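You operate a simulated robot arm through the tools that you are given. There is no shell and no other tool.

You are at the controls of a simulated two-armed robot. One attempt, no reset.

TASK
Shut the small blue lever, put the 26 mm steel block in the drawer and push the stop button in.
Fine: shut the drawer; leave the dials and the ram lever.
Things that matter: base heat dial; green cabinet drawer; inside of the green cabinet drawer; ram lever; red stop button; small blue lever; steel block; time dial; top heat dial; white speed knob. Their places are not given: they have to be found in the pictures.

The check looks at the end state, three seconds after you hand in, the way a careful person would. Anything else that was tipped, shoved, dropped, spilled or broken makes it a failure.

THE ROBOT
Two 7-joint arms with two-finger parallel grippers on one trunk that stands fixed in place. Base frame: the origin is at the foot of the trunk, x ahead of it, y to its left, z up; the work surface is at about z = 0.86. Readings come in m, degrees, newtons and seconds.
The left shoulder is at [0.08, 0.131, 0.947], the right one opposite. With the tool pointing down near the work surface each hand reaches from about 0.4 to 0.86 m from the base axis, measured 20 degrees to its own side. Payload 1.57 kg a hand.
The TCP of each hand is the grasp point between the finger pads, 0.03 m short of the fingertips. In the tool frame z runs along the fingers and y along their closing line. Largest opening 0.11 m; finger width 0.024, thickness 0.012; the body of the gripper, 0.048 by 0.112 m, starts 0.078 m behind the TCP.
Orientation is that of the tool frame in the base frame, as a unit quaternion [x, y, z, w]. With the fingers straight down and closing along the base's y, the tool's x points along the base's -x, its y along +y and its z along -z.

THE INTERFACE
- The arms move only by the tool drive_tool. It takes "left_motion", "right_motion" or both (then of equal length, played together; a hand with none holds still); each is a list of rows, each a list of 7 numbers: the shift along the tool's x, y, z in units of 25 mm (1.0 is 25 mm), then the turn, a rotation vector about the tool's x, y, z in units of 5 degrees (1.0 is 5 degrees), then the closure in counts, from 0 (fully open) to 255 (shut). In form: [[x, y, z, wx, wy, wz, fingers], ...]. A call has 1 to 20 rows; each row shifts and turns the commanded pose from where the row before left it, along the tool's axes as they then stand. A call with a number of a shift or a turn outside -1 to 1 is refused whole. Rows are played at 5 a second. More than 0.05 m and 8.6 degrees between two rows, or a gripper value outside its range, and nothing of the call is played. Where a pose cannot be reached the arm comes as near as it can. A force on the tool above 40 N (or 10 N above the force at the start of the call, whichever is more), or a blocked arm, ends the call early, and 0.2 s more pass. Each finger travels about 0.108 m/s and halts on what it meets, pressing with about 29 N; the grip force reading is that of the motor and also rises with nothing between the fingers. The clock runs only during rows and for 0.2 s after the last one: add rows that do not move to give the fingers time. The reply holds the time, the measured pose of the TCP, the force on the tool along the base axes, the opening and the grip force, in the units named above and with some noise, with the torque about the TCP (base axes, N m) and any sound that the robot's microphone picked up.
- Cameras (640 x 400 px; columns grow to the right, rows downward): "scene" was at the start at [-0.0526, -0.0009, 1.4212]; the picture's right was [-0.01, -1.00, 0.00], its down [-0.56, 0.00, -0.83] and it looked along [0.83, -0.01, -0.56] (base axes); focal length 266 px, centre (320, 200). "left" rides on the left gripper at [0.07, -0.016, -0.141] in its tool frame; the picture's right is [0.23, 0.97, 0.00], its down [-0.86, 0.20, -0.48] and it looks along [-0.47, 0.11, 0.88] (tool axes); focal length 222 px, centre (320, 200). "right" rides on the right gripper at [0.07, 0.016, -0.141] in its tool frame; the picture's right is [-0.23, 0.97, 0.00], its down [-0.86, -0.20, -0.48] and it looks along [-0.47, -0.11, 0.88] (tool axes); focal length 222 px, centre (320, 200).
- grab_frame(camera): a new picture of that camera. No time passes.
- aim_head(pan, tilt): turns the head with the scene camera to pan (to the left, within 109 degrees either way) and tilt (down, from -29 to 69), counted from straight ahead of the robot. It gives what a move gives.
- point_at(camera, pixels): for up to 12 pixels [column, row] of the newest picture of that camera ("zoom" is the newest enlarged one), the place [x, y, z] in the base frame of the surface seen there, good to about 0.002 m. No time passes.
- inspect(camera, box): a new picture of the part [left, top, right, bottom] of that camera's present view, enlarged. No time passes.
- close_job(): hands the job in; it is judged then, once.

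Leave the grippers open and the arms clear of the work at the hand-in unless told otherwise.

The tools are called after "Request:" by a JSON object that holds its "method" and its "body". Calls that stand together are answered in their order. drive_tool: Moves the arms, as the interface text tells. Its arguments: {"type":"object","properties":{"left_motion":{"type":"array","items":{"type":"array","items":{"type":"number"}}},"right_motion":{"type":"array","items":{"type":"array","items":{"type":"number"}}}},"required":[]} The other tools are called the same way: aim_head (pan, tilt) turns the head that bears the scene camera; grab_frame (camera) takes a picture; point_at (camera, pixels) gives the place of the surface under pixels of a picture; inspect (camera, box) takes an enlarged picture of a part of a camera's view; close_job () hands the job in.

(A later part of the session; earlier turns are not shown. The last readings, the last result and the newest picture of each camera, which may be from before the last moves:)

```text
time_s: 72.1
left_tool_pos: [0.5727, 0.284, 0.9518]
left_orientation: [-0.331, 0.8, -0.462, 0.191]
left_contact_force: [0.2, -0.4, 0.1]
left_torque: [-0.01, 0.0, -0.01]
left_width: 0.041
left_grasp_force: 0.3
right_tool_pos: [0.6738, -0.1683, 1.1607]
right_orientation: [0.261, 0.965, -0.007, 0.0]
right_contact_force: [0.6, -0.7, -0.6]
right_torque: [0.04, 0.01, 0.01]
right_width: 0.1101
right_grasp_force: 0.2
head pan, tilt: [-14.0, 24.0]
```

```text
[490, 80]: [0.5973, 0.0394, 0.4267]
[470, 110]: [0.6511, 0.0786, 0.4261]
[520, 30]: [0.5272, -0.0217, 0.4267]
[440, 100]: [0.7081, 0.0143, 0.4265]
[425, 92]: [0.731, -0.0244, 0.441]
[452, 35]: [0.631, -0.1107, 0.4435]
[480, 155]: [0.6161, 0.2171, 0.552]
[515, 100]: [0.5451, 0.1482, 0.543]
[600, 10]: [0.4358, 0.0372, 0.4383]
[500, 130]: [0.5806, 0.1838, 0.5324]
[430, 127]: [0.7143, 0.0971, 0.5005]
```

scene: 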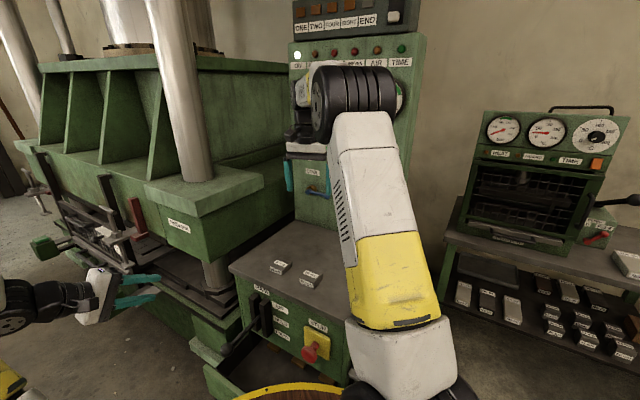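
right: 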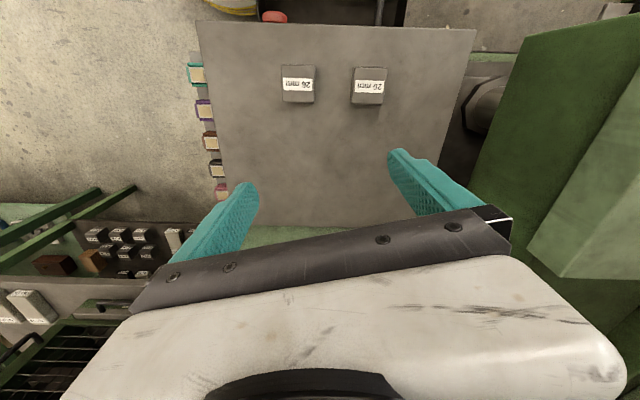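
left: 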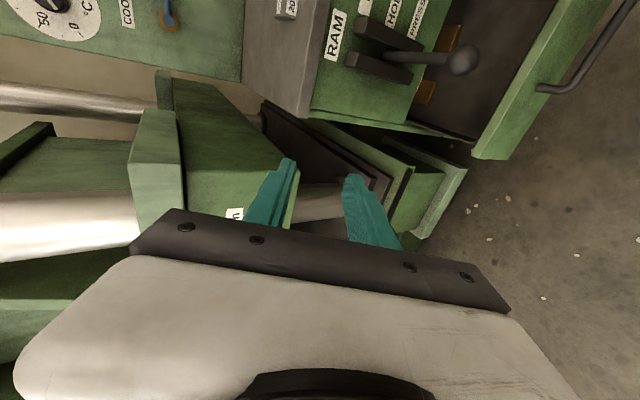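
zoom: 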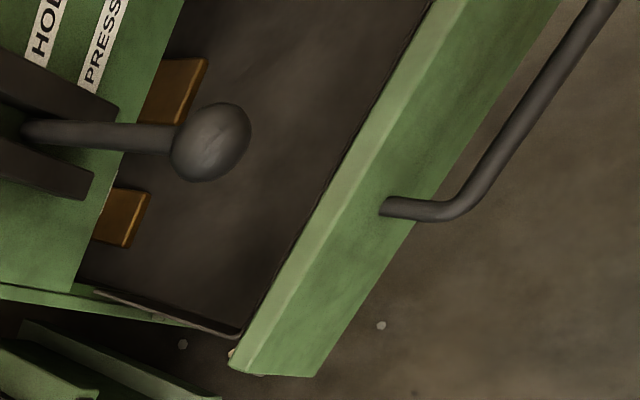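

The drawer floor is at z ≈ 0.4265. Two wooden boxes sit at the back (n ≈ -0.51 and deeper), with clear floor between n ≈ -0.31 and -0.46. I'll use the left hand for the block, since it reaches the drawer from the open side. First the right hand moves away to the right.

Request:
{"method": "point_at", "body": {"camera": "zoom", "pixels": [[345, 165], [352, 175], [375, 195], [150, 245], [205, 60], [160, 250], [240, 335], [210, 140], [180, 90]]}}

Request:
{"method": "drive_tool", "body": {"right_motion": [[-0.14, -0.97, 0, 0, 0, 0, 0], [-0.14, -0.97, 0, 0, 0, 0, 0], [-0.14, -0.97, 0, 0, 0, 0, 0], [-0.14, -0.97, 0, 0, 0, 0, 0], [-0.14, -0.97, 0, 0, 0, 0, 0], [-0.14, -0.97, 0, 0, 0, 0, 0], [-0.14, -0.97, 0, 0, 0, 0, 0], [-0.14, -0.97, 0, 0, 0, 0, 0], [-0.14, -0.97, 0, 0, 0, 0, 0], [-0.14, -0.97, 0, 0, 0, 0, 0], [0, 0, 0, 0, 0, 0, 0]]}}

Request:
{"method": "grab_frame", "body": {"camera": "scene"}}

```text
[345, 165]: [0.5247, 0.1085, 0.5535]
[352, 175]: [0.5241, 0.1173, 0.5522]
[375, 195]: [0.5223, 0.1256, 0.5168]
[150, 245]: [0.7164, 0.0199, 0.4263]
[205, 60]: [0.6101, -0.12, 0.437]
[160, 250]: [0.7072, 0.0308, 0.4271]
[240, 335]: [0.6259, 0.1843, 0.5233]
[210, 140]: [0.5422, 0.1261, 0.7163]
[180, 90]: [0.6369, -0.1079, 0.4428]
```

```text
time_s: 74.5
left_tool_pos: [0.5725, 0.2833, 0.9511]
left_orientation: [-0.331, 0.801, -0.462, 0.19]
left_contact_force: [-0.2, -0.4, 0.3]
left_torque: [0.0, 0.0, -0.01]
left_width: 0.0408
left_grasp_force: 0.1
right_tool_pos: [0.5822, -0.3961, 1.1644]
right_orientation: [0.261, 0.965, -0.006, 0.001]
right_contact_force: [-0.5, 0.5, 0.5]
right_torque: [0.01, 0.02, -0.01]
right_width: 0.1101
right_grasp_force: 0.1
head pan, tilt: [-14.0, 24.0]
```

```text
taken
```

scene: 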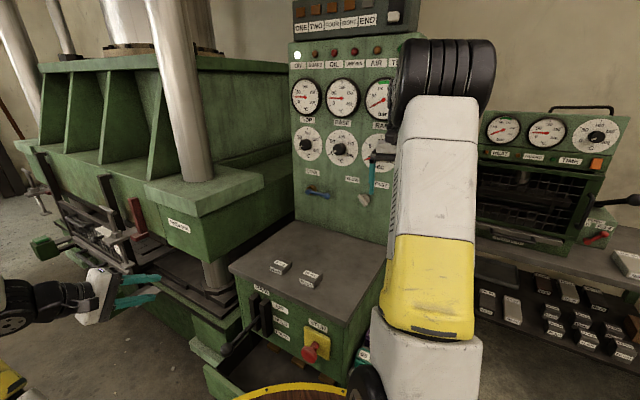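

The right arm is clear and the blue lever stays horizontal. Now I'll raise the left hand while pitching it to vertical and opening the fingers to about 75 mm.

Request:
{"method": "drive_tool", "body": {"left_motion": [[0, -0.52, -0.3, -1, 0, 0, 140], [0, -0.5, -0.33, -1, 0, 0, 110], [0, -0.46, -0.39, -1, 0, 0, 80], [0, -0.43, -0.42, -1, 0, 0, 80], [0, -0.39, -0.46, -1, 0, 0, 80], [0, -0.35, -0.49, -1, 0, 0, 80], [0, -0.3, -0.52, -1, 0, 0, 80], [0, -0.25, -0.54, -1, 0, 0, 80], [0, -0.2, -0.56, -1, 0, 0, 80], [0, -0.15, -0.58, -1, 0, 0, 80], [0, -0.1, -0.59, -1, 0, 0, 80], [0, -0.05, -0.6, -1, 0, 0, 80], [0, 0, 0, 0, 0, 0, 80]]}}

Request:
{"method": "grab_frame", "body": {"camera": "left"}}

```text
time_s: 77.3
left_tool_pos: [0.5721, 0.2847, 1.1315]
left_orientation: [-0.383, 0.924, 0.0, 0.0]
left_contact_force: [-1.1, 0.2, 0.0]
left_torque: [-0.02, 0.03, 0.0]
left_width: 0.0755
left_grasp_force: 0.1
right_tool_pos: [0.5823, -0.3958, 1.1645]
right_orientation: [0.26, 0.966, -0.007, 0.001]
right_contact_force: [0.9, -0.8, 0.7]
right_torque: [0.01, 0.02, 0.02]
right_width: 0.1099
right_grasp_force: 0.1
head pan, tilt: [-14.0, 24.0]
```

```text
taken
```

left: 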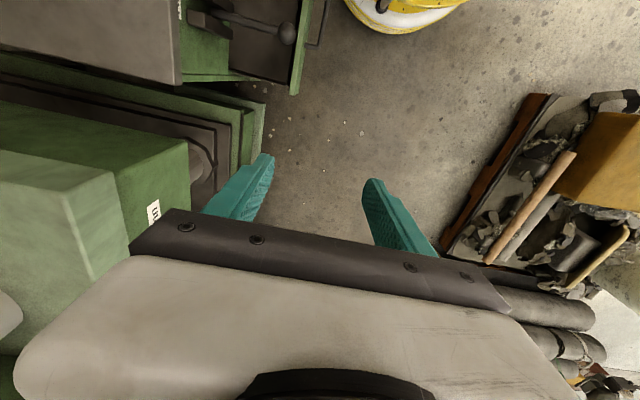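

The hand is vertical with its closing line along n. I'll move it over the 26 mm block to z ≈ 0.98.

Request:
{"method": "drive_tool", "body": {"left_motion": [[0.773, -0.873, 0.404, 0, 0, 0, 80], [0.773, -0.873, 0.404, 0, 0, 0, 80], [0.773, -0.873, 0.404, 0, 0, 0, 80], [0.773, -0.873, 0.404, 0, 0, 0, 80], [0.773, -0.873, 0.404, 0, 0, 0, 80], [0.773, -0.873, 0.404, 0, 0, 0, 80], [0.773, -0.873, 0.404, 0, 0, 0, 80], [0.773, -0.873, 0.404, 0, 0, 0, 80], [0.773, -0.873, 0.404, 0, 0, 0, 80], [0.773, -0.873, 0.404, 0, 0, 0, 80], [0.773, -0.873, 0.404, 0, 0, 0, 80], [0.773, -0.873, 0.404, 0, 0, 0, 80], [0.773, -0.873, 0.404, 0, 0, 0, 80], [0.773, -0.873, 0.404, 0, 0, 0, 80], [0.773, -0.873, 0.404, 0, 0, 0, 80], [0, 0, 0, 0, 0, 0, 80]]}}

Request:
{"method": "grab_frame", "body": {"camera": "left"}}

Request:
{"method": "grab_frame", "body": {"camera": "scene"}}

```text
time_s: 80.7
left_tool_pos: [0.5985, -0.152, 0.9807]
left_orientation: [-0.381, 0.924, 0.0, 0.0]
left_contact_force: [0.5, -0.2, -1.5]
left_torque: [-0.04, 0.0, -0.01]
left_width: 0.0757
left_grasp_force: 0.1
right_tool_pos: [0.5821, -0.3942, 1.1632]
right_orientation: [0.26, 0.966, -0.006, 0.001]
right_contact_force: [0.0, 0.4, 0.4]
right_torque: [0.0, 0.05, 0.0]
right_width: 0.1101
right_grasp_force: 0.1
head pan, tilt: [-14.0, 24.0]
```

```text
taken
```

left: 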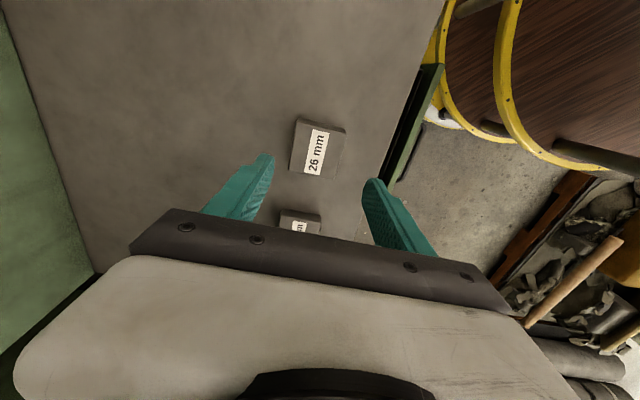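

```text
taken
```

scene: 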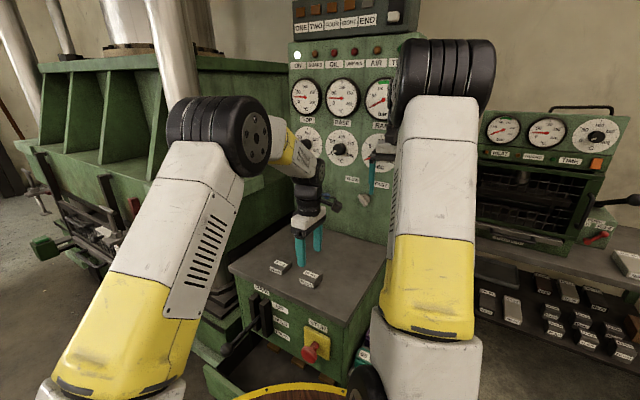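

Over the block. I'll check its centre again from this closer view at pixels around (318,147).

Request:
{"method": "point_at", "body": {"camera": "left", "pixels": [[300, 121], [343, 131], [330, 171], [293, 167], [316, 148], [283, 212], [321, 217]]}}

Request:
{"method": "inspect", "body": {"camera": "left", "box": [230, 100, 410, 250]}}

```text
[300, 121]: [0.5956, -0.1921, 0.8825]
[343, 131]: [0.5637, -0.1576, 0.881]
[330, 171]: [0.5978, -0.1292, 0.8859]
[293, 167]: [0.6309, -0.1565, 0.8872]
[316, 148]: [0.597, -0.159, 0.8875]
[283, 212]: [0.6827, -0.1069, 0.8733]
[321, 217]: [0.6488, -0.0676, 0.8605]
```

```text
2.67 times, centred on (320, 175) of left
```

zoom: 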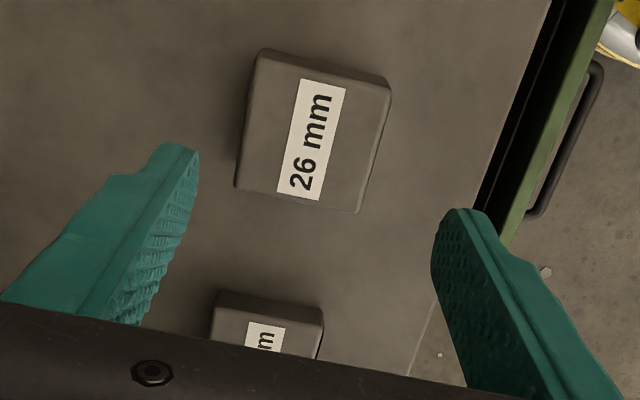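

Block centre agrees within about 2 mm (t ≈ 0.313, n ≈ -0.532). I'll descend to TCP z ≈ 0.895, fingertips about 4 mm above the table top.

Request:
{"method": "drive_tool", "body": {"left_motion": [[0.08, -0.05, 0.8, 0, 0, 0, 80], [0, 0, 0.8, 0, 0, 0, 80], [0, 0, 0.8, 0, 0, 0, 80], [0, 0, 0.6, 0, 0, 0, 80], [0, 0, 0.42, 0, 0, 0, 80], [0, 0, 0, 0, 0, 0, 80]]}}

Request:
{"method": "grab_frame", "body": {"camera": "left"}}

```text
time_s: 82.1
left_tool_pos: [0.5971, -0.1534, 0.8936]
left_orientation: [-0.382, 0.924, 0.0, 0.0]
left_contact_force: [-0.3, 0.1, 0.0]
left_torque: [-0.02, 0.02, 0.01]
left_width: 0.0755
left_grasp_force: 0.0
right_tool_pos: [0.5826, -0.3942, 1.1647]
right_orientation: [0.26, 0.966, -0.007, 0.0]
right_contact_force: [0.3, 0.6, 0.6]
right_torque: [-0.03, 0.0, -0.02]
right_width: 0.1101
right_grasp_force: 0.2
head pan, tilt: [-14.0, 24.0]
```

```text
taken
```

left: 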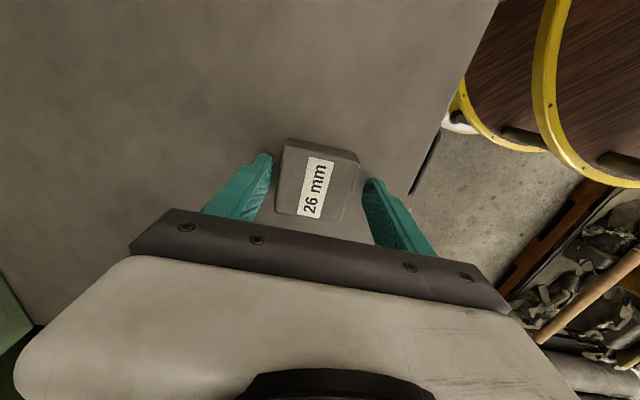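

The block sits between the fingers. I'll close.

Request:
{"method": "drive_tool", "body": {"left_motion": [[0, 0, 0, 0, 0, 0, 130], [0, 0, 0, 0, 0, 0, 180], [0, 0, 0, 0, 0, 0, 255], [0, 0, 0, 0, 0, 0, 255], [0, 0, 0, 0, 0, 0, 255]]}}

Request:
{"method": "grab_frame", "body": {"camera": "left"}}

```text
time_s: 83.3
left_tool_pos: [0.5973, -0.1542, 0.8933]
left_orientation: [-0.382, 0.924, 0.0, 0.001]
left_contact_force: [2.2, -2.3, 0.8]
left_torque: [-0.17, -0.18, -0.02]
left_width: 0.0559
left_grasp_force: 29.4
right_tool_pos: [0.5832, -0.3961, 1.1636]
right_orientation: [0.26, 0.966, -0.006, 0.001]
right_contact_force: [-0.1, 0.5, 0.5]
right_torque: [0.0, 0.01, 0.02]
right_width: 0.1102
right_grasp_force: 0.0
head pan, tilt: [-14.0, 24.0]
```

```text
taken
```

left: 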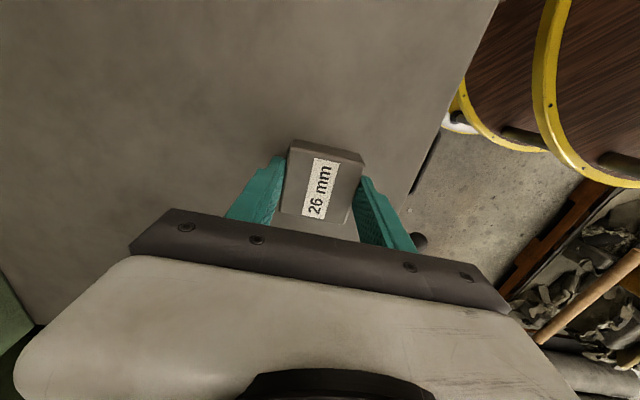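

Gripped at 55.9 mm width with 29 N. I'll lift 100 mm.

Request:
{"method": "drive_tool", "body": {"left_motion": [[0, 0, -0.5, 0, 0, 0, 255], [0, 0, -0.9, 0, 0, 0, 255], [0, 0, -0.9, 0, 0, 0, 255], [0, 0, -0.9, 0, 0, 0, 255], [0, 0, -0.9, 0, 0, 0, 255], [0, 0, 0, 0, 0, 0, 255]]}}

Request:
{"method": "grab_frame", "body": {"camera": "left"}}

```text
time_s: 84.7
left_tool_pos: [0.5969, -0.1531, 0.9959]
left_orientation: [-0.381, 0.924, 0.0, 0.0]
left_contact_force: [0.3, 0.4, -6.5]
left_torque: [0.0, 0.02, -0.01]
left_width: 0.0557
left_grasp_force: 28.9
right_tool_pos: [0.5821, -0.3959, 1.1649]
right_orientation: [0.261, 0.965, -0.006, 0.001]
right_contact_force: [-0.1, -0.3, 0.0]
right_torque: [-0.01, 0.0, 0.0]
right_width: 0.11
right_grasp_force: 0.1
head pan, tilt: [-14.0, 24.0]
```

```text
taken
```

left: 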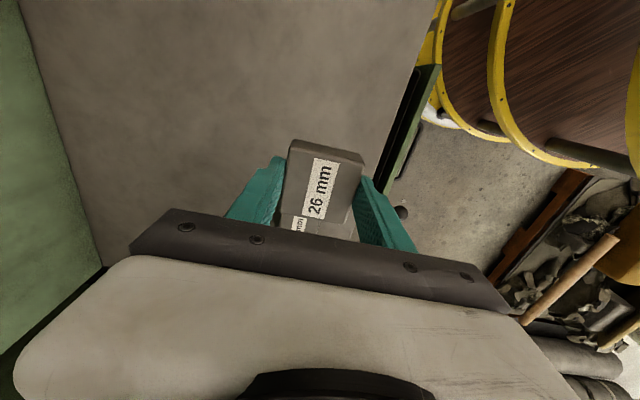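

Lifted cleanly, reading about 6.5 N of weight. I'll move out over the open drawer at this height.

Request:
{"method": "drive_tool", "body": {"left_motion": [[-0.306, 0.8, 0, 0, 0, 0, 255], [-0.306, 0.8, 0, 0, 0, 0, 255], [-0.306, 0.8, 0, 0, 0, 0, 255], [-0.306, 0.8, 0, 0, 0, 0, 255], [-0.306, 0.8, 0, 0, 0, 0, 255], [-0.306, 0.8, 0, 0, 0, 0, 255], [-0.306, 0.8, 0, 0, 0, 0, 255], [-0.306, 0.8, 0, 0, 0, 0, 255], [0, 0, 0, 0, 0, 0, 255]]}}

Request:
{"method": "grab_frame", "body": {"camera": "left"}}

Request:
{"method": "grab_frame", "body": {"camera": "scene"}}

```text
time_s: 86.7
left_tool_pos: [0.5266, 0.0027, 0.9951]
left_orientation: [-0.381, 0.924, -0.001, 0.001]
left_contact_force: [-0.4, -0.7, -6.6]
left_torque: [-0.02, -0.04, 0.03]
left_width: 0.0556
left_grasp_force: 29.3
right_tool_pos: [0.583, -0.3957, 1.1649]
right_orientation: [0.26, 0.965, -0.006, 0.001]
right_contact_force: [-0.3, -0.7, 0.5]
right_torque: [-0.04, 0.01, 0.0]
right_width: 0.11
right_grasp_force: 0.1
head pan, tilt: [-14.0, 24.0]
```

```text
taken
```

left: 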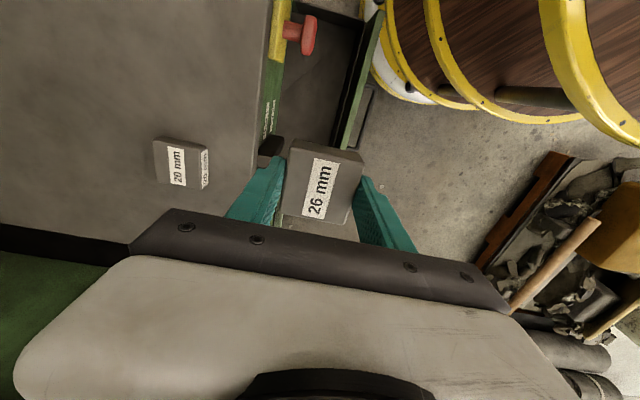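

```text
taken
```

scene: 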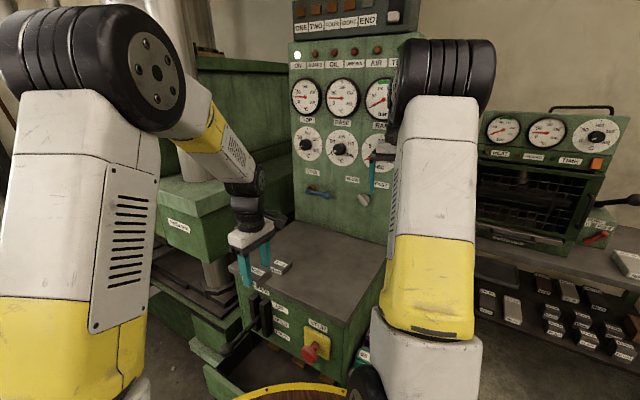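

The camera view is clear: the button and bracket are off to the sides. I'll descend in stages, first to z ≈ 0.80.

Request:
{"method": "drive_tool", "body": {"left_motion": [[0, 0, 0.9, 0, 0, 0, 255], [0, 0, 0.98, 0, 0, 0, 255], [0, 0, 0.98, 0, 0, 0, 255], [0, 0, 0.98, 0, 0, 0, 255], [0, 0, 0.98, 0, 0, 0, 255], [0, 0, 0.98, 0, 0, 0, 255], [0, 0, 0.98, 0, 0, 0, 255], [0, 0, 0.98, 0, 0, 0, 255], [0, 0, 0, 0, 0, 0, 255]]}}

Request:
{"method": "grab_frame", "body": {"camera": "left"}}

Request:
{"method": "grab_frame", "body": {"camera": "scene"}}

```text
time_s: 88.7
left_tool_pos: [0.5286, 0.0015, 0.8022]
left_orientation: [-0.382, 0.924, 0.0, 0.0]
left_contact_force: [0.4, -0.2, -6.0]
left_torque: [0.0, 0.05, 0.01]
left_width: 0.0557
left_grasp_force: 28.7
right_tool_pos: [0.5829, -0.3955, 1.1651]
right_orientation: [0.261, 0.965, -0.007, 0.001]
right_contact_force: [-0.3, -0.7, 0.4]
right_torque: [-0.01, 0.0, 0.03]
right_width: 0.11
right_grasp_force: 0.0
head pan, tilt: [-14.0, 24.0]
```

```text
taken
```

left: 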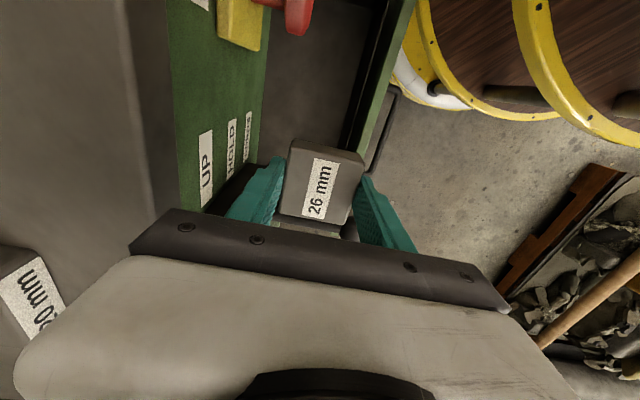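

```text
taken
```

scene: 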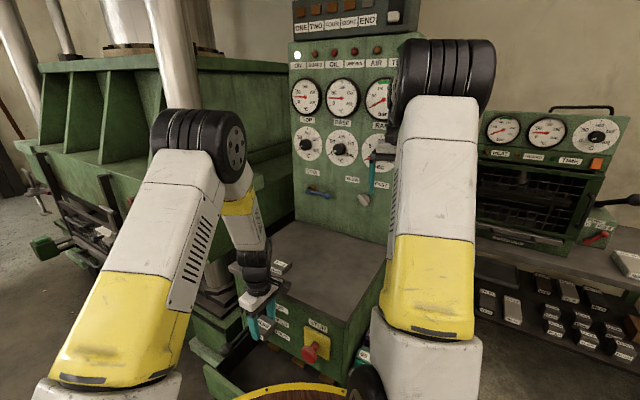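

Clear so far. I'll check the gap to the ram lever in an enlarged scene view before going lower.

Request:
{"method": "inspect", "body": {"camera": "scene", "box": [190, 240, 350, 390]}}

Request:
{"method": "inspect", "body": {"camera": "left", "box": [150, 60, 420, 260]}}

```text
2.67 times, centred on (270, 315) of scene
```

zoom: 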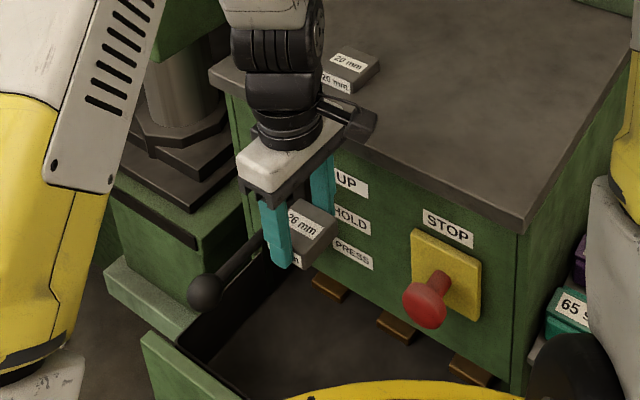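

```text
2.00 times, centred on (285, 160) of left
```

zoom: 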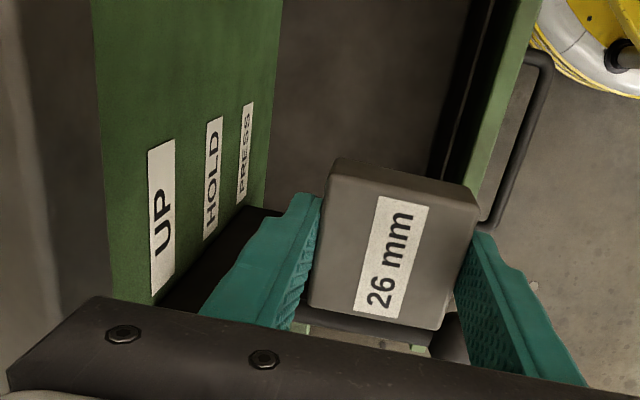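

The gripper is about 5 cm clear of the lever and well clear of the stop button. I'll continue down to z ≈ 0.62.

Request:
{"method": "drive_tool", "body": {"left_motion": [[0, 0, 0.9, 0, 0, 0, 255], [0, 0, 0.9, 0, 0, 0, 255], [0, 0, 0.9, 0, 0, 0, 255], [0, 0, 0.9, 0, 0, 0, 255], [0, 0, 0.9, 0, 0, 0, 255], [0, 0, 0.9, 0, 0, 0, 255], [0, 0, 0.9, 0, 0, 0, 255], [0, 0, 0.9, 0, 0, 0, 255], [0, 0, 0, 0, 0, 0, 255]]}}

Request:
{"method": "grab_frame", "body": {"camera": "left"}}

Request:
{"method": "inspect", "body": {"camera": "scene", "box": [190, 240, 350, 390]}}

```text
time_s: 90.7
left_tool_pos: [0.5278, 0.0025, 0.6221]
left_orientation: [-0.382, 0.924, 0.0, 0.001]
left_contact_force: [0.1, -0.3, -6.1]
left_torque: [0.01, 0.0, -0.01]
left_width: 0.0559
left_grasp_force: 29.2
right_tool_pos: [0.5824, -0.3953, 1.1651]
right_orientation: [0.26, 0.966, -0.006, 0.001]
right_contact_force: [0.0, -0.9, -0.2]
right_torque: [0.02, 0.02, -0.02]
right_width: 0.1101
right_grasp_force: 0.1
head pan, tilt: [-14.0, 24.0]
```

```text
taken
```

left: 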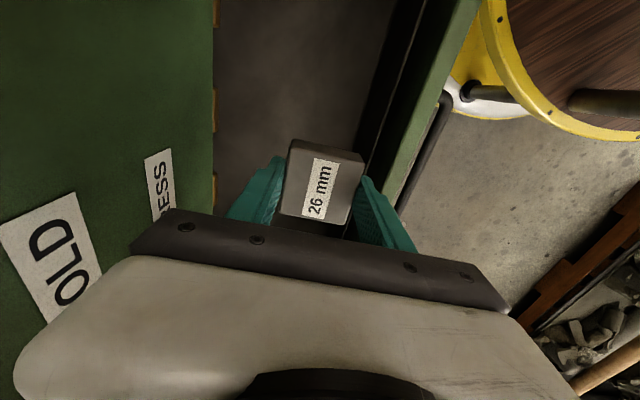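

```text
2.67 times, centred on (270, 315) of scene
```

zoom: 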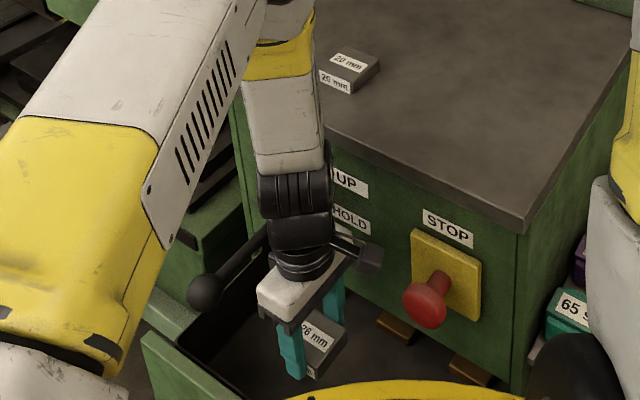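

All clear. Down to z ≈ 0.50, slowly.

Request:
{"method": "drive_tool", "body": {"left_motion": [[0, 0, 0.8, 0, 0, 0, 255], [0, 0, 0.8, 0, 0, 0, 255], [0, 0, 0.8, 0, 0, 0, 255], [0, 0, 0.8, 0, 0, 0, 255], [0, 0, 0.8, 0, 0, 0, 255], [0, 0, 0.8, 0, 0, 0, 255], [0, 0, 0, 0, 0, 0, 255]]}}

Request:
{"method": "grab_frame", "body": {"camera": "left"}}

Request:
{"method": "inspect", "body": {"camera": "scene", "box": [190, 240, 350, 390]}}

```text
time_s: 92.3
left_tool_pos: [0.5267, 0.0017, 0.5013]
left_orientation: [-0.382, 0.924, 0.0, 0.001]
left_contact_force: [-0.2, -0.1, -6.3]
left_torque: [-0.02, 0.01, -0.02]
left_width: 0.0558
left_grasp_force: 28.9
right_tool_pos: [0.5824, -0.3941, 1.164]
right_orientation: [0.261, 0.965, -0.007, 0.001]
right_contact_force: [-0.1, 0.0, -0.1]
right_torque: [0.01, 0.0, 0.04]
right_width: 0.1101
right_grasp_force: 0.0
head pan, tilt: [-14.0, 24.0]
```

```text
taken
```

left: 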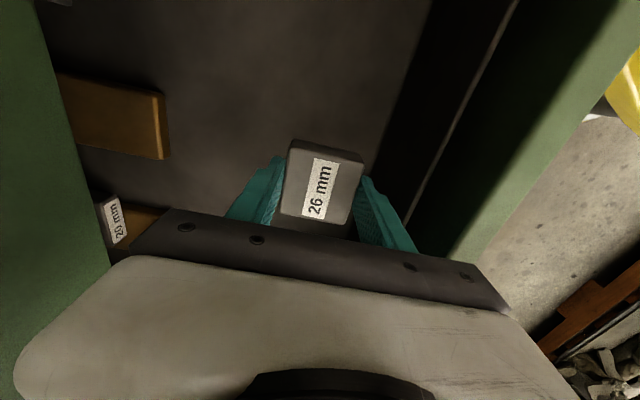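

```text
2.67 times, centred on (270, 315) of scene
```

zoom: 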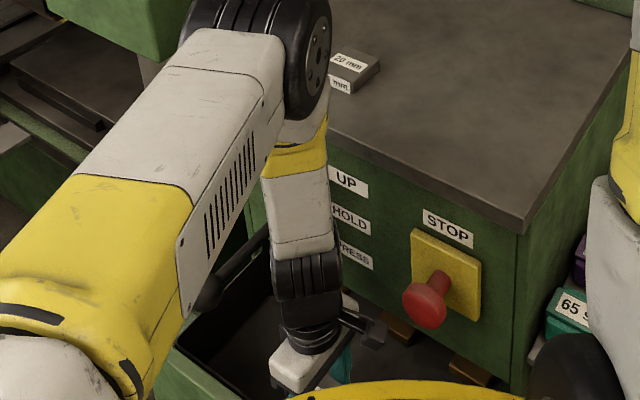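

The load is 4 cm above the drawer floor. I'll check the elbow height over the cabinet top before lowering further.

Request:
{"method": "point_at", "body": {"camera": "zoom", "pixels": [[290, 60], [315, 60], [310, 110], [300, 150], [300, 210], [310, 290], [325, 270], [345, 60], [210, 295], [240, 255]]}}

```text
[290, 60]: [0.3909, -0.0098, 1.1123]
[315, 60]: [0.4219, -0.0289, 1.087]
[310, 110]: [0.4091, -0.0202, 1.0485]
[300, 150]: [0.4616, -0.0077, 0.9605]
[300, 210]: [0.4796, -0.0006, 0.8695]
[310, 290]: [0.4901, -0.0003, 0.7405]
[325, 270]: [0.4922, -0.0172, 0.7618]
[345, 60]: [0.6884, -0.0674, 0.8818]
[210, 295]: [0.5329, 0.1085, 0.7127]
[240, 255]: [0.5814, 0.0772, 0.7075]
```

The elbow is at z ≈ 1.11, well above everything, and the ram lever is unmoved. I'll lower the last 38 mm gently.

Request:
{"method": "drive_tool", "body": {"left_motion": [[0, 0, 0.5, 0, 0, 0, 255], [0, 0, 0.5, 0, 0, 0, 255], [0, 0, 0.3, 0, 0, 0, 255], [0, 0, 0.2, 0, 0, 0, 255], [0, 0, 0, 0, 0, 0, 255]]}}

Request:
{"method": "grab_frame", "body": {"camera": "left"}}

```text
time_s: 93.5
left_tool_pos: [0.5276, 0.0008, 0.4648]
left_orientation: [-0.383, 0.924, 0.0, 0.0]
left_contact_force: [-0.1, 0.2, -7.1]
left_torque: [-0.01, 0.03, 0.0]
left_width: 0.0559
left_grasp_force: 28.7
right_tool_pos: [0.5839, -0.3961, 1.1653]
right_orientation: [0.261, 0.965, -0.007, 0.001]
right_contact_force: [0.2, -0.1, 1.5]
right_torque: [-0.02, 0.03, -0.02]
right_width: 0.1099
right_grasp_force: 0.1
head pan, tilt: [-14.0, 24.0]
```

```text
taken
```

left: 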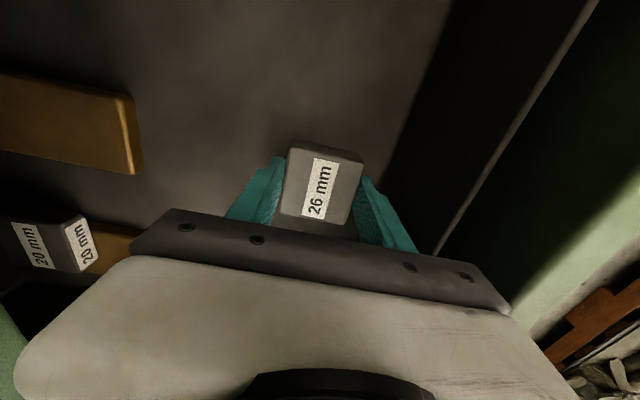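

There's still about 5 mm to the floor. I'll ease down until the load transfers.

Request:
{"method": "drive_tool", "body": {"left_motion": [[0, 0, 0.1, 0, 0, 0, 255], [0, 0, 0.08, 0, 0, 0, 255], [0, 0, 0, 0, 0, 0, 255]]}}

Request:
{"method": "point_at", "body": {"camera": "left", "pixels": [[200, 140], [330, 100], [370, 110], [240, 120]]}}

```text
time_s: 94.3
left_tool_pos: [0.5256, 0.0021, 0.4597]
left_orientation: [-0.382, 0.924, 0.0, 0.0]
left_contact_force: [0.9, -0.4, -5.1]
left_torque: [-0.02, 0.0, 0.0]
left_width: 0.056
left_grasp_force: 28.9
right_tool_pos: [0.5831, -0.3949, 1.1642]
right_orientation: [0.261, 0.965, -0.007, 0.001]
right_contact_force: [0.6, 0.3, -0.3]
right_torque: [0.02, -0.02, 0.0]
right_width: 0.1098
right_grasp_force: 0.1
head pan, tilt: [-14.0, 24.0]
```

```text
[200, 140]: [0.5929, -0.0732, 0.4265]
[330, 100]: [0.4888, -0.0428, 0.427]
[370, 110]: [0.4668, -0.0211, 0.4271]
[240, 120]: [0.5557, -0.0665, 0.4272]
```

The block bottom is essentially on the floor (z ≈ 0.427). I'll release by opening to about 75 mm, then rise straight up.

Request:
{"method": "drive_tool", "body": {"left_motion": [[0, 0, 0, 0, 0, 0, 110], [0, 0, 0, 0, 0, 0, 80], [0, 0, 0, 0, 0, 0, 80], [0, 0, -0.4, 0, 0, 0, 80], [0, 0, -0.6, 0, 0, 0, 80], [0, 0, -0.8, 0, 0, 0, 80], [0, 0, 0, 0, 0, 0, 80]]}}

Request:
{"method": "grab_frame", "body": {"camera": "left"}}

```text
time_s: 95.9
left_tool_pos: [0.5274, 0.0019, 0.5054]
left_orientation: [-0.382, 0.924, 0.0, 0.0]
left_contact_force: [-0.5, -0.3, 0.3]
left_torque: [0.0, 0.03, -0.01]
left_width: 0.0757
left_grasp_force: 0.1
right_tool_pos: [0.5829, -0.395, 1.1648]
right_orientation: [0.261, 0.965, -0.007, 0.001]
right_contact_force: [0.7, -0.3, -0.5]
right_torque: [-0.04, 0.0, -0.02]
right_width: 0.1102
right_grasp_force: 0.1
head pan, tilt: [-14.0, 24.0]
```

```text
taken
```

left: 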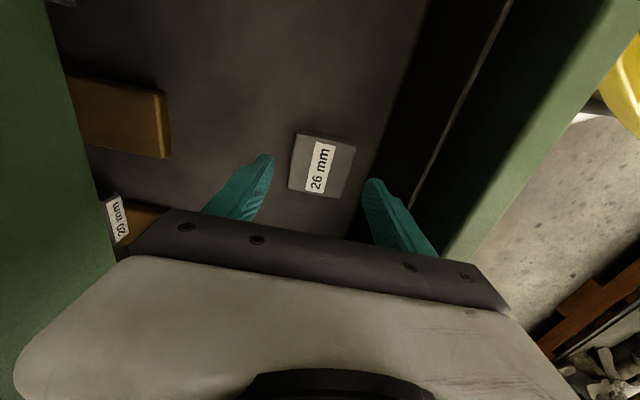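

The 26 mm block is flat on the drawer floor. I'll raise the hand straight up the way it came.

Request:
{"method": "drive_tool", "body": {"left_motion": [[0, 0, -0.9, 0, 0, 0, 80], [0, 0, -0.95, 0, 0, 0, 80], [0, 0, -0.95, 0, 0, 0, 80], [0, 0, -0.95, 0, 0, 0, 80], [0, 0, -0.95, 0, 0, 0, 80], [0, 0, -0.95, 0, 0, 0, 80], [0, 0, -0.95, 0, 0, 0, 80], [0, 0, -0.95, 0, 0, 0, 80], [0, 0, -0.95, 0, 0, 0, 80], [0, 0, -0.95, 0, 0, 0, 80], [0, 0, -0.95, 0, 0, 0, 80], [0, 0, -0.95, 0, 0, 0, 80], [0, 0, -0.95, 0, 0, 0, 80], [0, 0, -0.95, 0, 0, 0, 80], [0, 0, -0.95, 0, 0, 0, 80], [0, 0, -0.95, 0, 0, 0, 80], [0, 0, -0.95, 0, 0, 0, 80], [0, 0, -0.95, 0, 0, 0, 80], [0, 0, -0.95, 0, 0, 0, 80], [0, 0, 0, 0, 0, 0, 80]]}}

Request:
{"method": "grab_frame", "body": {"camera": "left"}}

Request:
{"method": "grab_frame", "body": {"camera": "scene"}}

```text
time_s: 100.1
left_tool_pos: [0.5276, 0.0012, 0.9572]
left_orientation: [-0.381, 0.924, 0.0, -0.001]
left_contact_force: [0.1, 0.0, -0.5]
left_torque: [-0.02, -0.02, -0.04]
left_width: 0.0756
left_grasp_force: 0.2
right_tool_pos: [0.5833, -0.3957, 1.1641]
right_orientation: [0.26, 0.966, -0.006, 0.001]
right_contact_force: [-0.1, 0.0, 1.0]
right_torque: [-0.01, 0.01, -0.02]
right_width: 0.11
right_grasp_force: 0.1
head pan, tilt: [-14.0, 24.0]
```

```text
taken
```

left: 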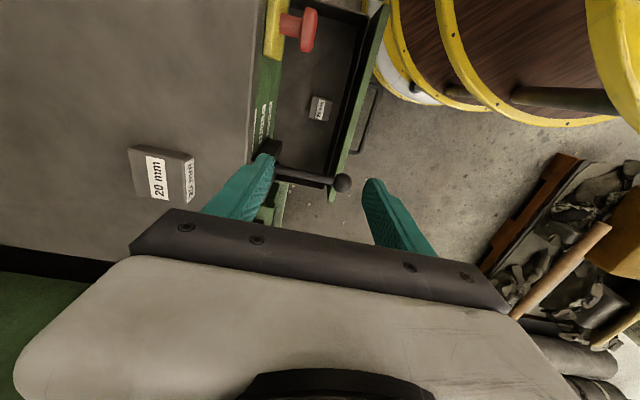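

```text
taken
```

scene: 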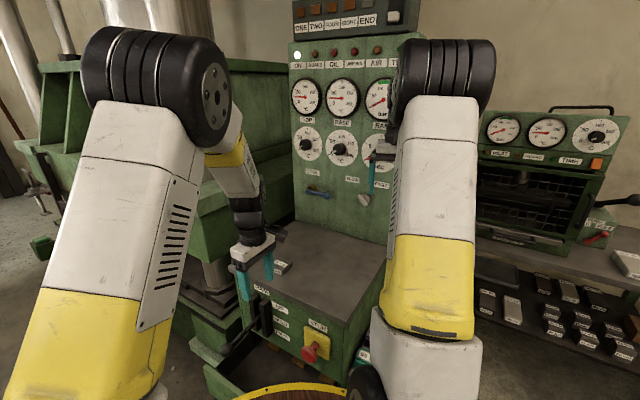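

The drawer, block and ram lever look right. Next is the stop button. I'll raise the left hand a little, close its fingers and yaw it so that its narrow side faces the cabinet.

Request:
{"method": "drive_tool", "body": {"left_motion": [[0, 0, -1, 0, 0, 1, 150], [0, 0, -1, 0, 0, 1, 200], [0, 0, 0, 0, 0, 1, 255], [0, 0, 0, 0, 0, 1, 255], [0, 0, 0, 0, 0, 1, 255], [0, 0, 0, 0, 0, 1, 255], [0, 0, 0, 0, 0, 1, 255], [0, 0, 0, 0, 0, 1, 255], [0, 0, 0, 0, 0, 1, 255], [0, 0, 0, 0, 0, 1, 255], [0, 0, 0, 0, 0, 1, 255], [0, 0, 0, 0, 0, 1, 255], [0, 0, 0, 0, 0, 1, 255], [0, 0, 0, 0, 0, 1, 255], [0, 0, 0, 0, 0, 1, 255], [0, 0, 0, 0, 0, 1, 255], [0, 0, 0, 0, 0, 1, 255], [0, 0, 0, 0, 0, 1, 255], [0, 0, 0, 0, 0, 0, 255]]}}

Request:
{"method": "grab_frame", "body": {"camera": "left"}}

Request:
{"method": "grab_frame", "body": {"camera": "scene"}}

```text
time_s: 104.1
left_tool_pos: [0.5283, 0.002, 1.0061]
left_orientation: [0.384, 0.923, 0.0, 0.0]
left_contact_force: [0.3, 0.7, 0.0]
left_torque: [-0.01, 0.0, 0.01]
left_width: 0.0
left_grasp_force: 21.2
right_tool_pos: [0.5821, -0.3953, 1.1652]
right_orientation: [0.261, 0.965, -0.006, 0.001]
right_contact_force: [0.1, 0.1, 0.1]
right_torque: [0.0, 0.0, 0.0]
right_width: 0.1102
right_grasp_force: 0.0
head pan, tilt: [-14.0, 24.0]
```

```text
taken
```

left: 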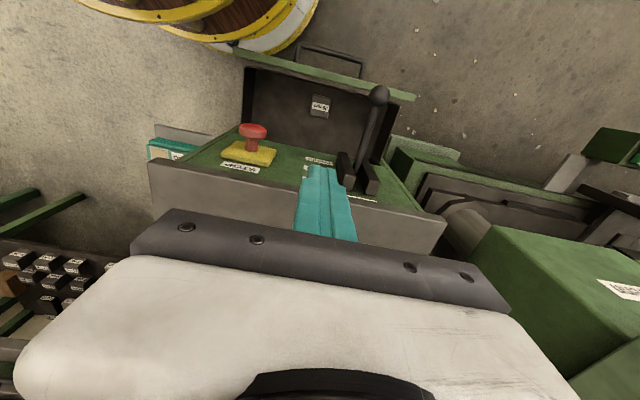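

```text
taken
```

scene: 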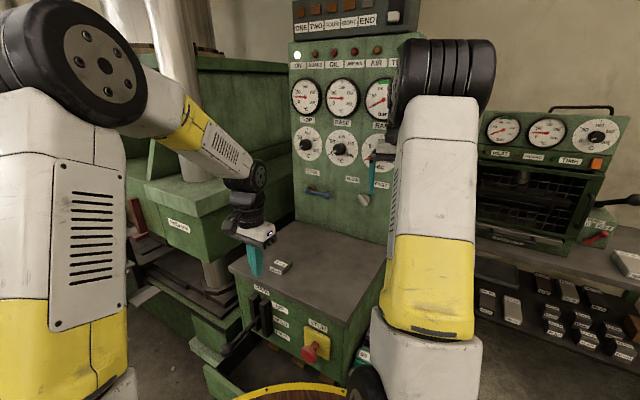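

A good view of the open drawer with the block inside and the stop button at (253,132). I'll measure the button precisely.

Request:
{"method": "inspect", "body": {"camera": "left", "box": [200, 100, 320, 190]}}

Request:
{"method": "point_at", "body": {"camera": "left", "pixels": [[253, 126], [243, 128], [264, 129], [253, 134], [252, 146], [235, 152], [270, 155], [300, 165], [213, 160]]}}

```text
4.44 times, centred on (260, 145) of left
```

zoom: 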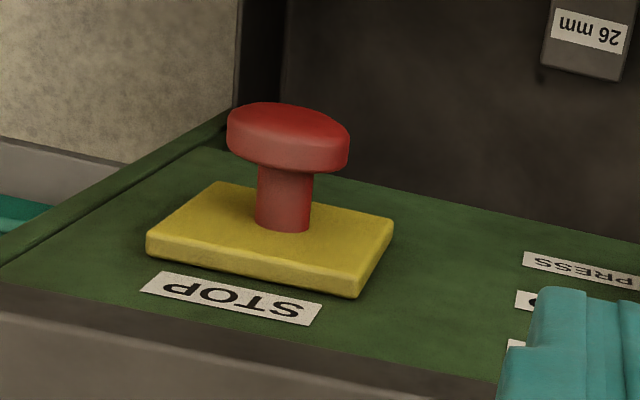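

```text
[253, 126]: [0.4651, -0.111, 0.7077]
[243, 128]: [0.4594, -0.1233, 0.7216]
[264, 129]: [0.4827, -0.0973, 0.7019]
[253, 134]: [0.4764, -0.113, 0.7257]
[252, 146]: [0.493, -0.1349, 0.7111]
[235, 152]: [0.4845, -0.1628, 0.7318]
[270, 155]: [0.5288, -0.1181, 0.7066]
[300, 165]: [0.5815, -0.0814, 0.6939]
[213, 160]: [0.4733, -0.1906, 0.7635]
```

The button disc front is at n ≈ -0.406, centred at t ≈ 0.253, z ≈ 0.708. I'll tilt the hand 10° outward, move in front of the button and descend there.

Request:
{"method": "drive_tool", "body": {"left_motion": [[0, 0, 0, 0, -1, 0, 255], [0, 0, 0, 0, -1, 0, 255], [0.145, -0.813, -0.025, 0, 0, 0, 255], [0.145, -0.813, -0.025, 0, 0, 0, 255], [0.145, -0.813, -0.025, 0, 0, 0, 255], [0.145, -0.813, -0.025, 0, 0, 0, 255], [0.145, -0.813, -0.025, 0, 0, 0, 255], [0.145, -0.813, -0.025, 0, 0, 0, 255], [0.165, 0, 0.936, 0, 0, 0, 255], [0.165, 0, 0.936, 0, 0, 0, 255], [0.165, 0, 0.936, 0, 0, 0, 255], [0.165, 0, 0.936, 0, 0, 0, 255], [0.165, 0, 0.936, 0, 0, 0, 255], [0.165, 0, 0.936, 0, 0, 0, 255], [0, 0, 0, 0, 0, 0, 255]]}}

Request:
{"method": "grab_frame", "body": {"camera": "left"}}

Request:
{"method": "grab_frame", "body": {"camera": "scene"}}

```text
time_s: 107.3
left_tool_pos: [0.4254, -0.0686, 0.8645]
left_orientation: [0.381, 0.92, -0.034, 0.081]
left_contact_force: [0.2, 0.8, -0.5]
left_torque: [0.02, -0.04, 0.0]
left_width: 0.0002
left_grasp_force: 21.4
right_tool_pos: [0.5827, -0.3957, 1.1639]
right_orientation: [0.261, 0.965, -0.007, 0.001]
right_contact_force: [0.0, -0.5, -0.2]
right_torque: [0.02, -0.02, 0.01]
right_width: 0.11
right_grasp_force: 0.0
head pan, tilt: [-14.0, 24.0]
```

```text
taken
```

left: 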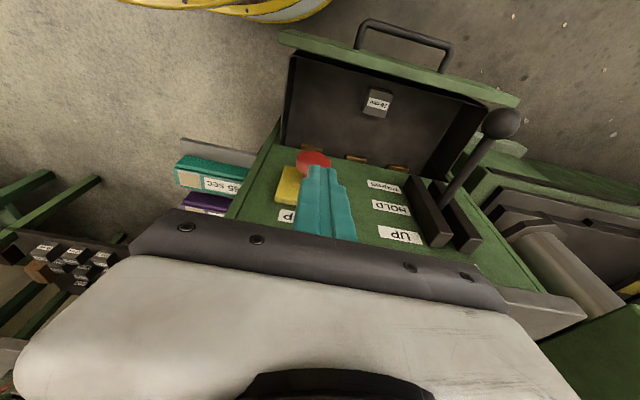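

```text
taken
```

scene: 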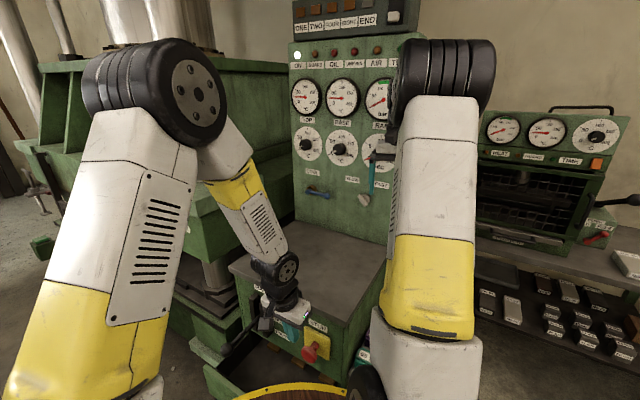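

In place in front of the button at t ≈ 0.252, n ≈ -0.349. I'll go down the rest of the way to z ≈ 0.721.

Request:
{"method": "drive_tool", "body": {"left_motion": [[0.143, 0, 0.807, 0, 0, 0, 255], [0.143, 0, 0.807, 0, 0, 0, 255], [0.143, 0, 0.807, 0, 0, 0, 255], [0.143, 0, 0.807, 0, 0, 0, 255], [0.143, 0, 0.807, 0, 0, 0, 255], [0.143, 0, 0.807, 0, 0, 0, 255], [0.143, 0, 0.807, 0, 0, 0, 255], [0, 0, 0, 0, 0, 0, 255]]}}

Request:
{"method": "grab_frame", "body": {"camera": "left"}}

Request:
{"method": "inspect", "body": {"camera": "scene", "box": [220, 230, 380, 390]}}

```text
time_s: 109.1
left_tool_pos: [0.4249, -0.0689, 0.7197]
left_orientation: [0.382, 0.92, -0.033, 0.079]
left_contact_force: [0.5, 0.1, 0.2]
left_torque: [-0.02, 0.01, 0.01]
left_width: 0.0002
left_grasp_force: 21.2
right_tool_pos: [0.5827, -0.3953, 1.1653]
right_orientation: [0.261, 0.965, -0.006, 0.001]
right_contact_force: [0.5, 0.6, -0.6]
right_torque: [0.02, 0.01, 0.04]
right_width: 0.1097
right_grasp_force: 0.1
head pan, tilt: [-14.0, 24.0]
```

```text
taken
```

left: 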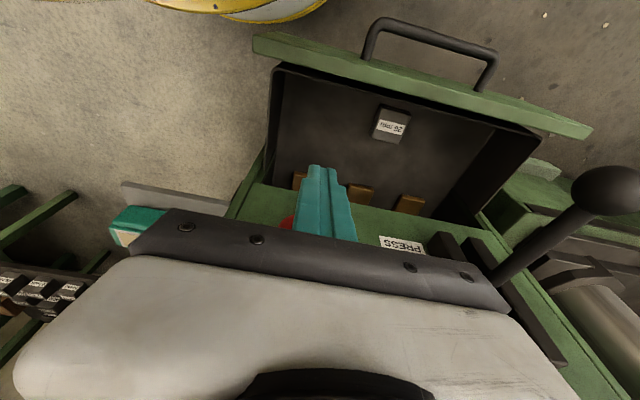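

```text
2.50 times, centred on (300, 310) of scene
```

zoom: 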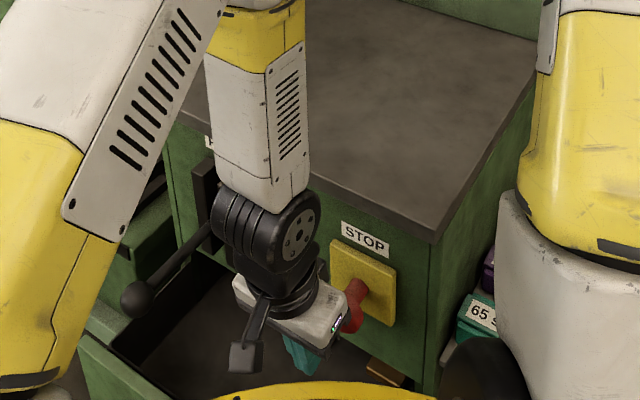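

I'm directly in front of the button with about 42 mm gap. I'll approach along -n to just short of contact.

Request:
{"method": "drive_tool", "body": {"left_motion": [[-0.355, 0, 0.063, 0, 0, 0, 255], [-0.355, 0, 0.063, 0, 0, 0, 255], [-0.355, 0, 0.063, 0, 0, 0, 255], [-0.355, 0, 0.063, 0, 0, 0, 255], [0, 0, 0, 0, 0, 0, 255]]}}

Request:
{"method": "inspect", "body": {"camera": "scene", "box": [240, 270, 380, 390]}}

Request:
{"method": "grab_frame", "body": {"camera": "left"}}

```text
time_s: 110.3
left_tool_pos: [0.4515, -0.0931, 0.7191]
left_orientation: [0.382, 0.92, -0.033, 0.08]
left_contact_force: [1.0, -0.1, 0.4]
left_torque: [-0.02, 0.0, 0.01]
left_width: 0.0
left_grasp_force: 20.9
right_tool_pos: [0.5833, -0.3956, 1.1649]
right_orientation: [0.261, 0.965, -0.007, 0.001]
right_contact_force: [-0.5, 0.7, -0.7]
right_torque: [-0.02, 0.0, 0.0]
right_width: 0.1101
right_grasp_force: 0.1
head pan, tilt: [-14.0, 24.0]
```

```text
3.33 times, centred on (310, 330) of scene
```

zoom: 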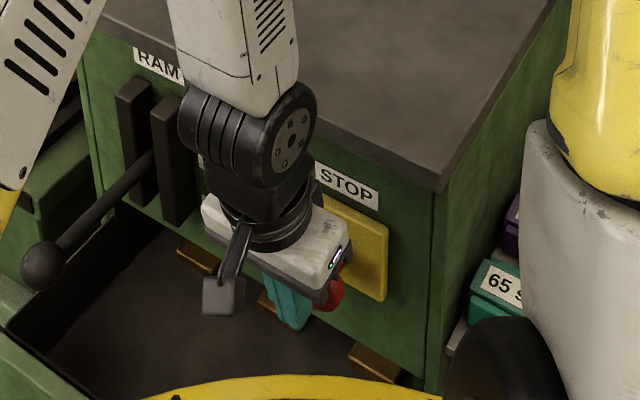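

```text
taken
```

left: 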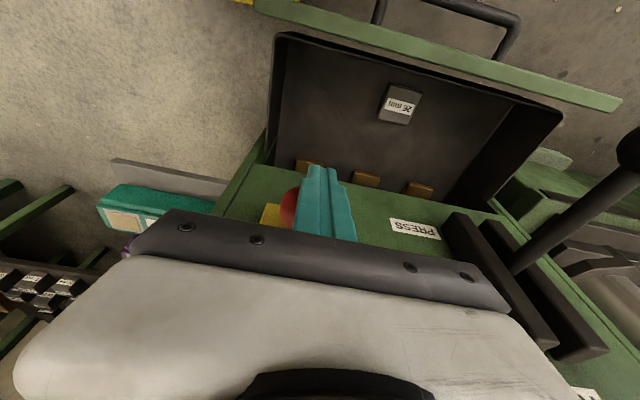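

The button appears slightly to the left of the fingers in this view. I'll check alignment.

Request:
{"method": "inspect", "body": {"camera": "left", "box": [240, 150, 380, 250]}}

Request:
{"method": "point_at", "body": {"camera": "left", "pixels": [[283, 205], [290, 195], [288, 215], [294, 193], [270, 210]]}}

```text
4.00 times, centred on (310, 200) of left
```

zoom: 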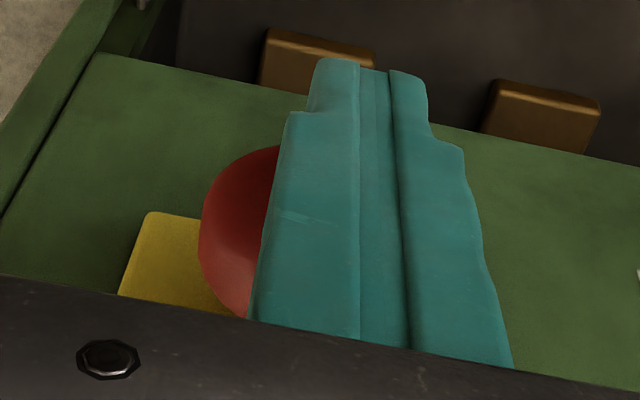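

```text
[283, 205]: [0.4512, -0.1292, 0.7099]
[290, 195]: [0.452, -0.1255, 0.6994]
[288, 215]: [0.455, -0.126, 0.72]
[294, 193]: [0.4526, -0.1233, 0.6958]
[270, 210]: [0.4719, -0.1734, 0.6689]
```

The button disc spans t ≈ 0.228–0.273, centred at z ≈ 0.709, so the fingers (t ≈ 0.253) are centred. Now I'll push in slowly in 4 mm steps.

Request:
{"method": "drive_tool", "body": {"left_motion": [[-0.158, 0, 0.028, 0, 0, 0, 255], [-0.158, 0, 0.028, 0, 0, 0, 255], [-0.158, 0, 0.028, 0, 0, 0, 255], [-0.158, 0, 0.028, 0, 0, 0, 255]]}}

Request:
{"method": "inspect", "body": {"camera": "left", "box": [240, 150, 380, 250]}}

```text
time_s: 111.3
left_tool_pos: [0.4619, -0.1055, 0.7199]
left_orientation: [0.383, 0.92, -0.034, 0.08]
left_contact_force: [-1.6, 0.6, -1.1]
left_torque: [0.05, 0.06, 0.0]
left_width: 0.0001
left_grasp_force: 21.3
right_tool_pos: [0.5828, -0.3955, 1.1646]
right_orientation: [0.26, 0.965, -0.007, 0.001]
right_contact_force: [0.0, 0.8, -0.1]
right_torque: [0.02, -0.01, -0.01]
right_width: 0.1104
right_grasp_force: 0.0
head pan, tilt: [-14.0, 24.0]
```

```text
4.00 times, centred on (310, 200) of left
```

zoom: 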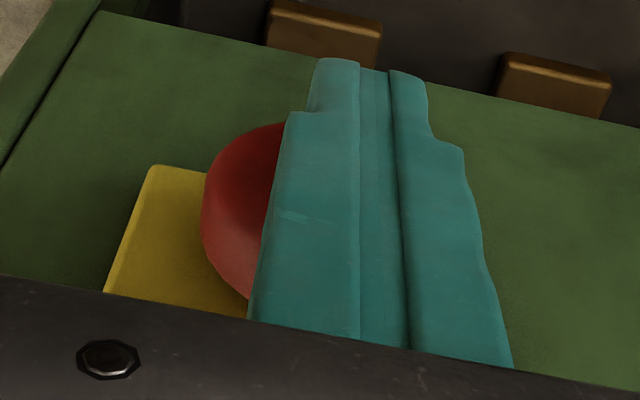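

Now touching with small force (~2 N). I'll keep pressing.

Request:
{"method": "drive_tool", "body": {"left_motion": [[-0.158, 0, 0.028, 0, 0, 0, 255], [-0.158, 0, 0.028, 0, 0, 0, 255], [-0.158, 0, 0.028, 0, 0, 0, 255]]}}

Request:
{"method": "inspect", "body": {"camera": "left", "box": [240, 150, 380, 250]}}

```text
time_s: 112.2
left_tool_pos: [0.4657, -0.1086, 0.7176]
left_orientation: [0.382, 0.921, -0.029, 0.072]
left_contact_force: [-5.4, 6.0, -1.2]
left_torque: [0.27, 0.07, 0.01]
left_width: 0.0
left_grasp_force: 21.5
right_tool_pos: [0.5831, -0.3956, 1.1645]
right_orientation: [0.261, 0.965, -0.006, 0.001]
right_contact_force: [-0.4, 0.6, -0.4]
right_torque: [-0.04, 0.02, 0.0]
right_width: 0.1101
right_grasp_force: 0.1
head pan, tilt: [-14.0, 24.0]
stopped in row 3 (left hand): the force on the tool passed its limit at 40 N (the readings are from after the stop); the commanded pose is now the measured one
```

```text
4.00 times, centred on (310, 200) of left
```

zoom: 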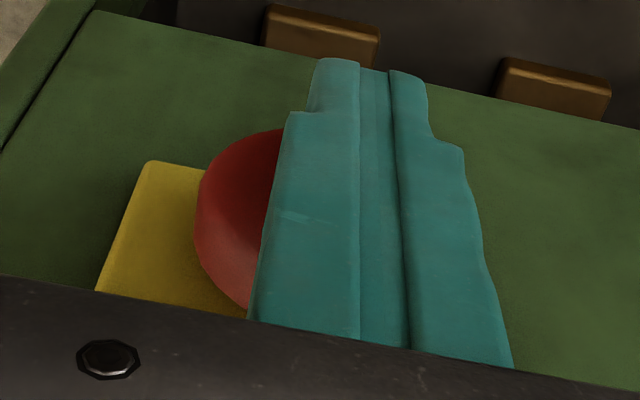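

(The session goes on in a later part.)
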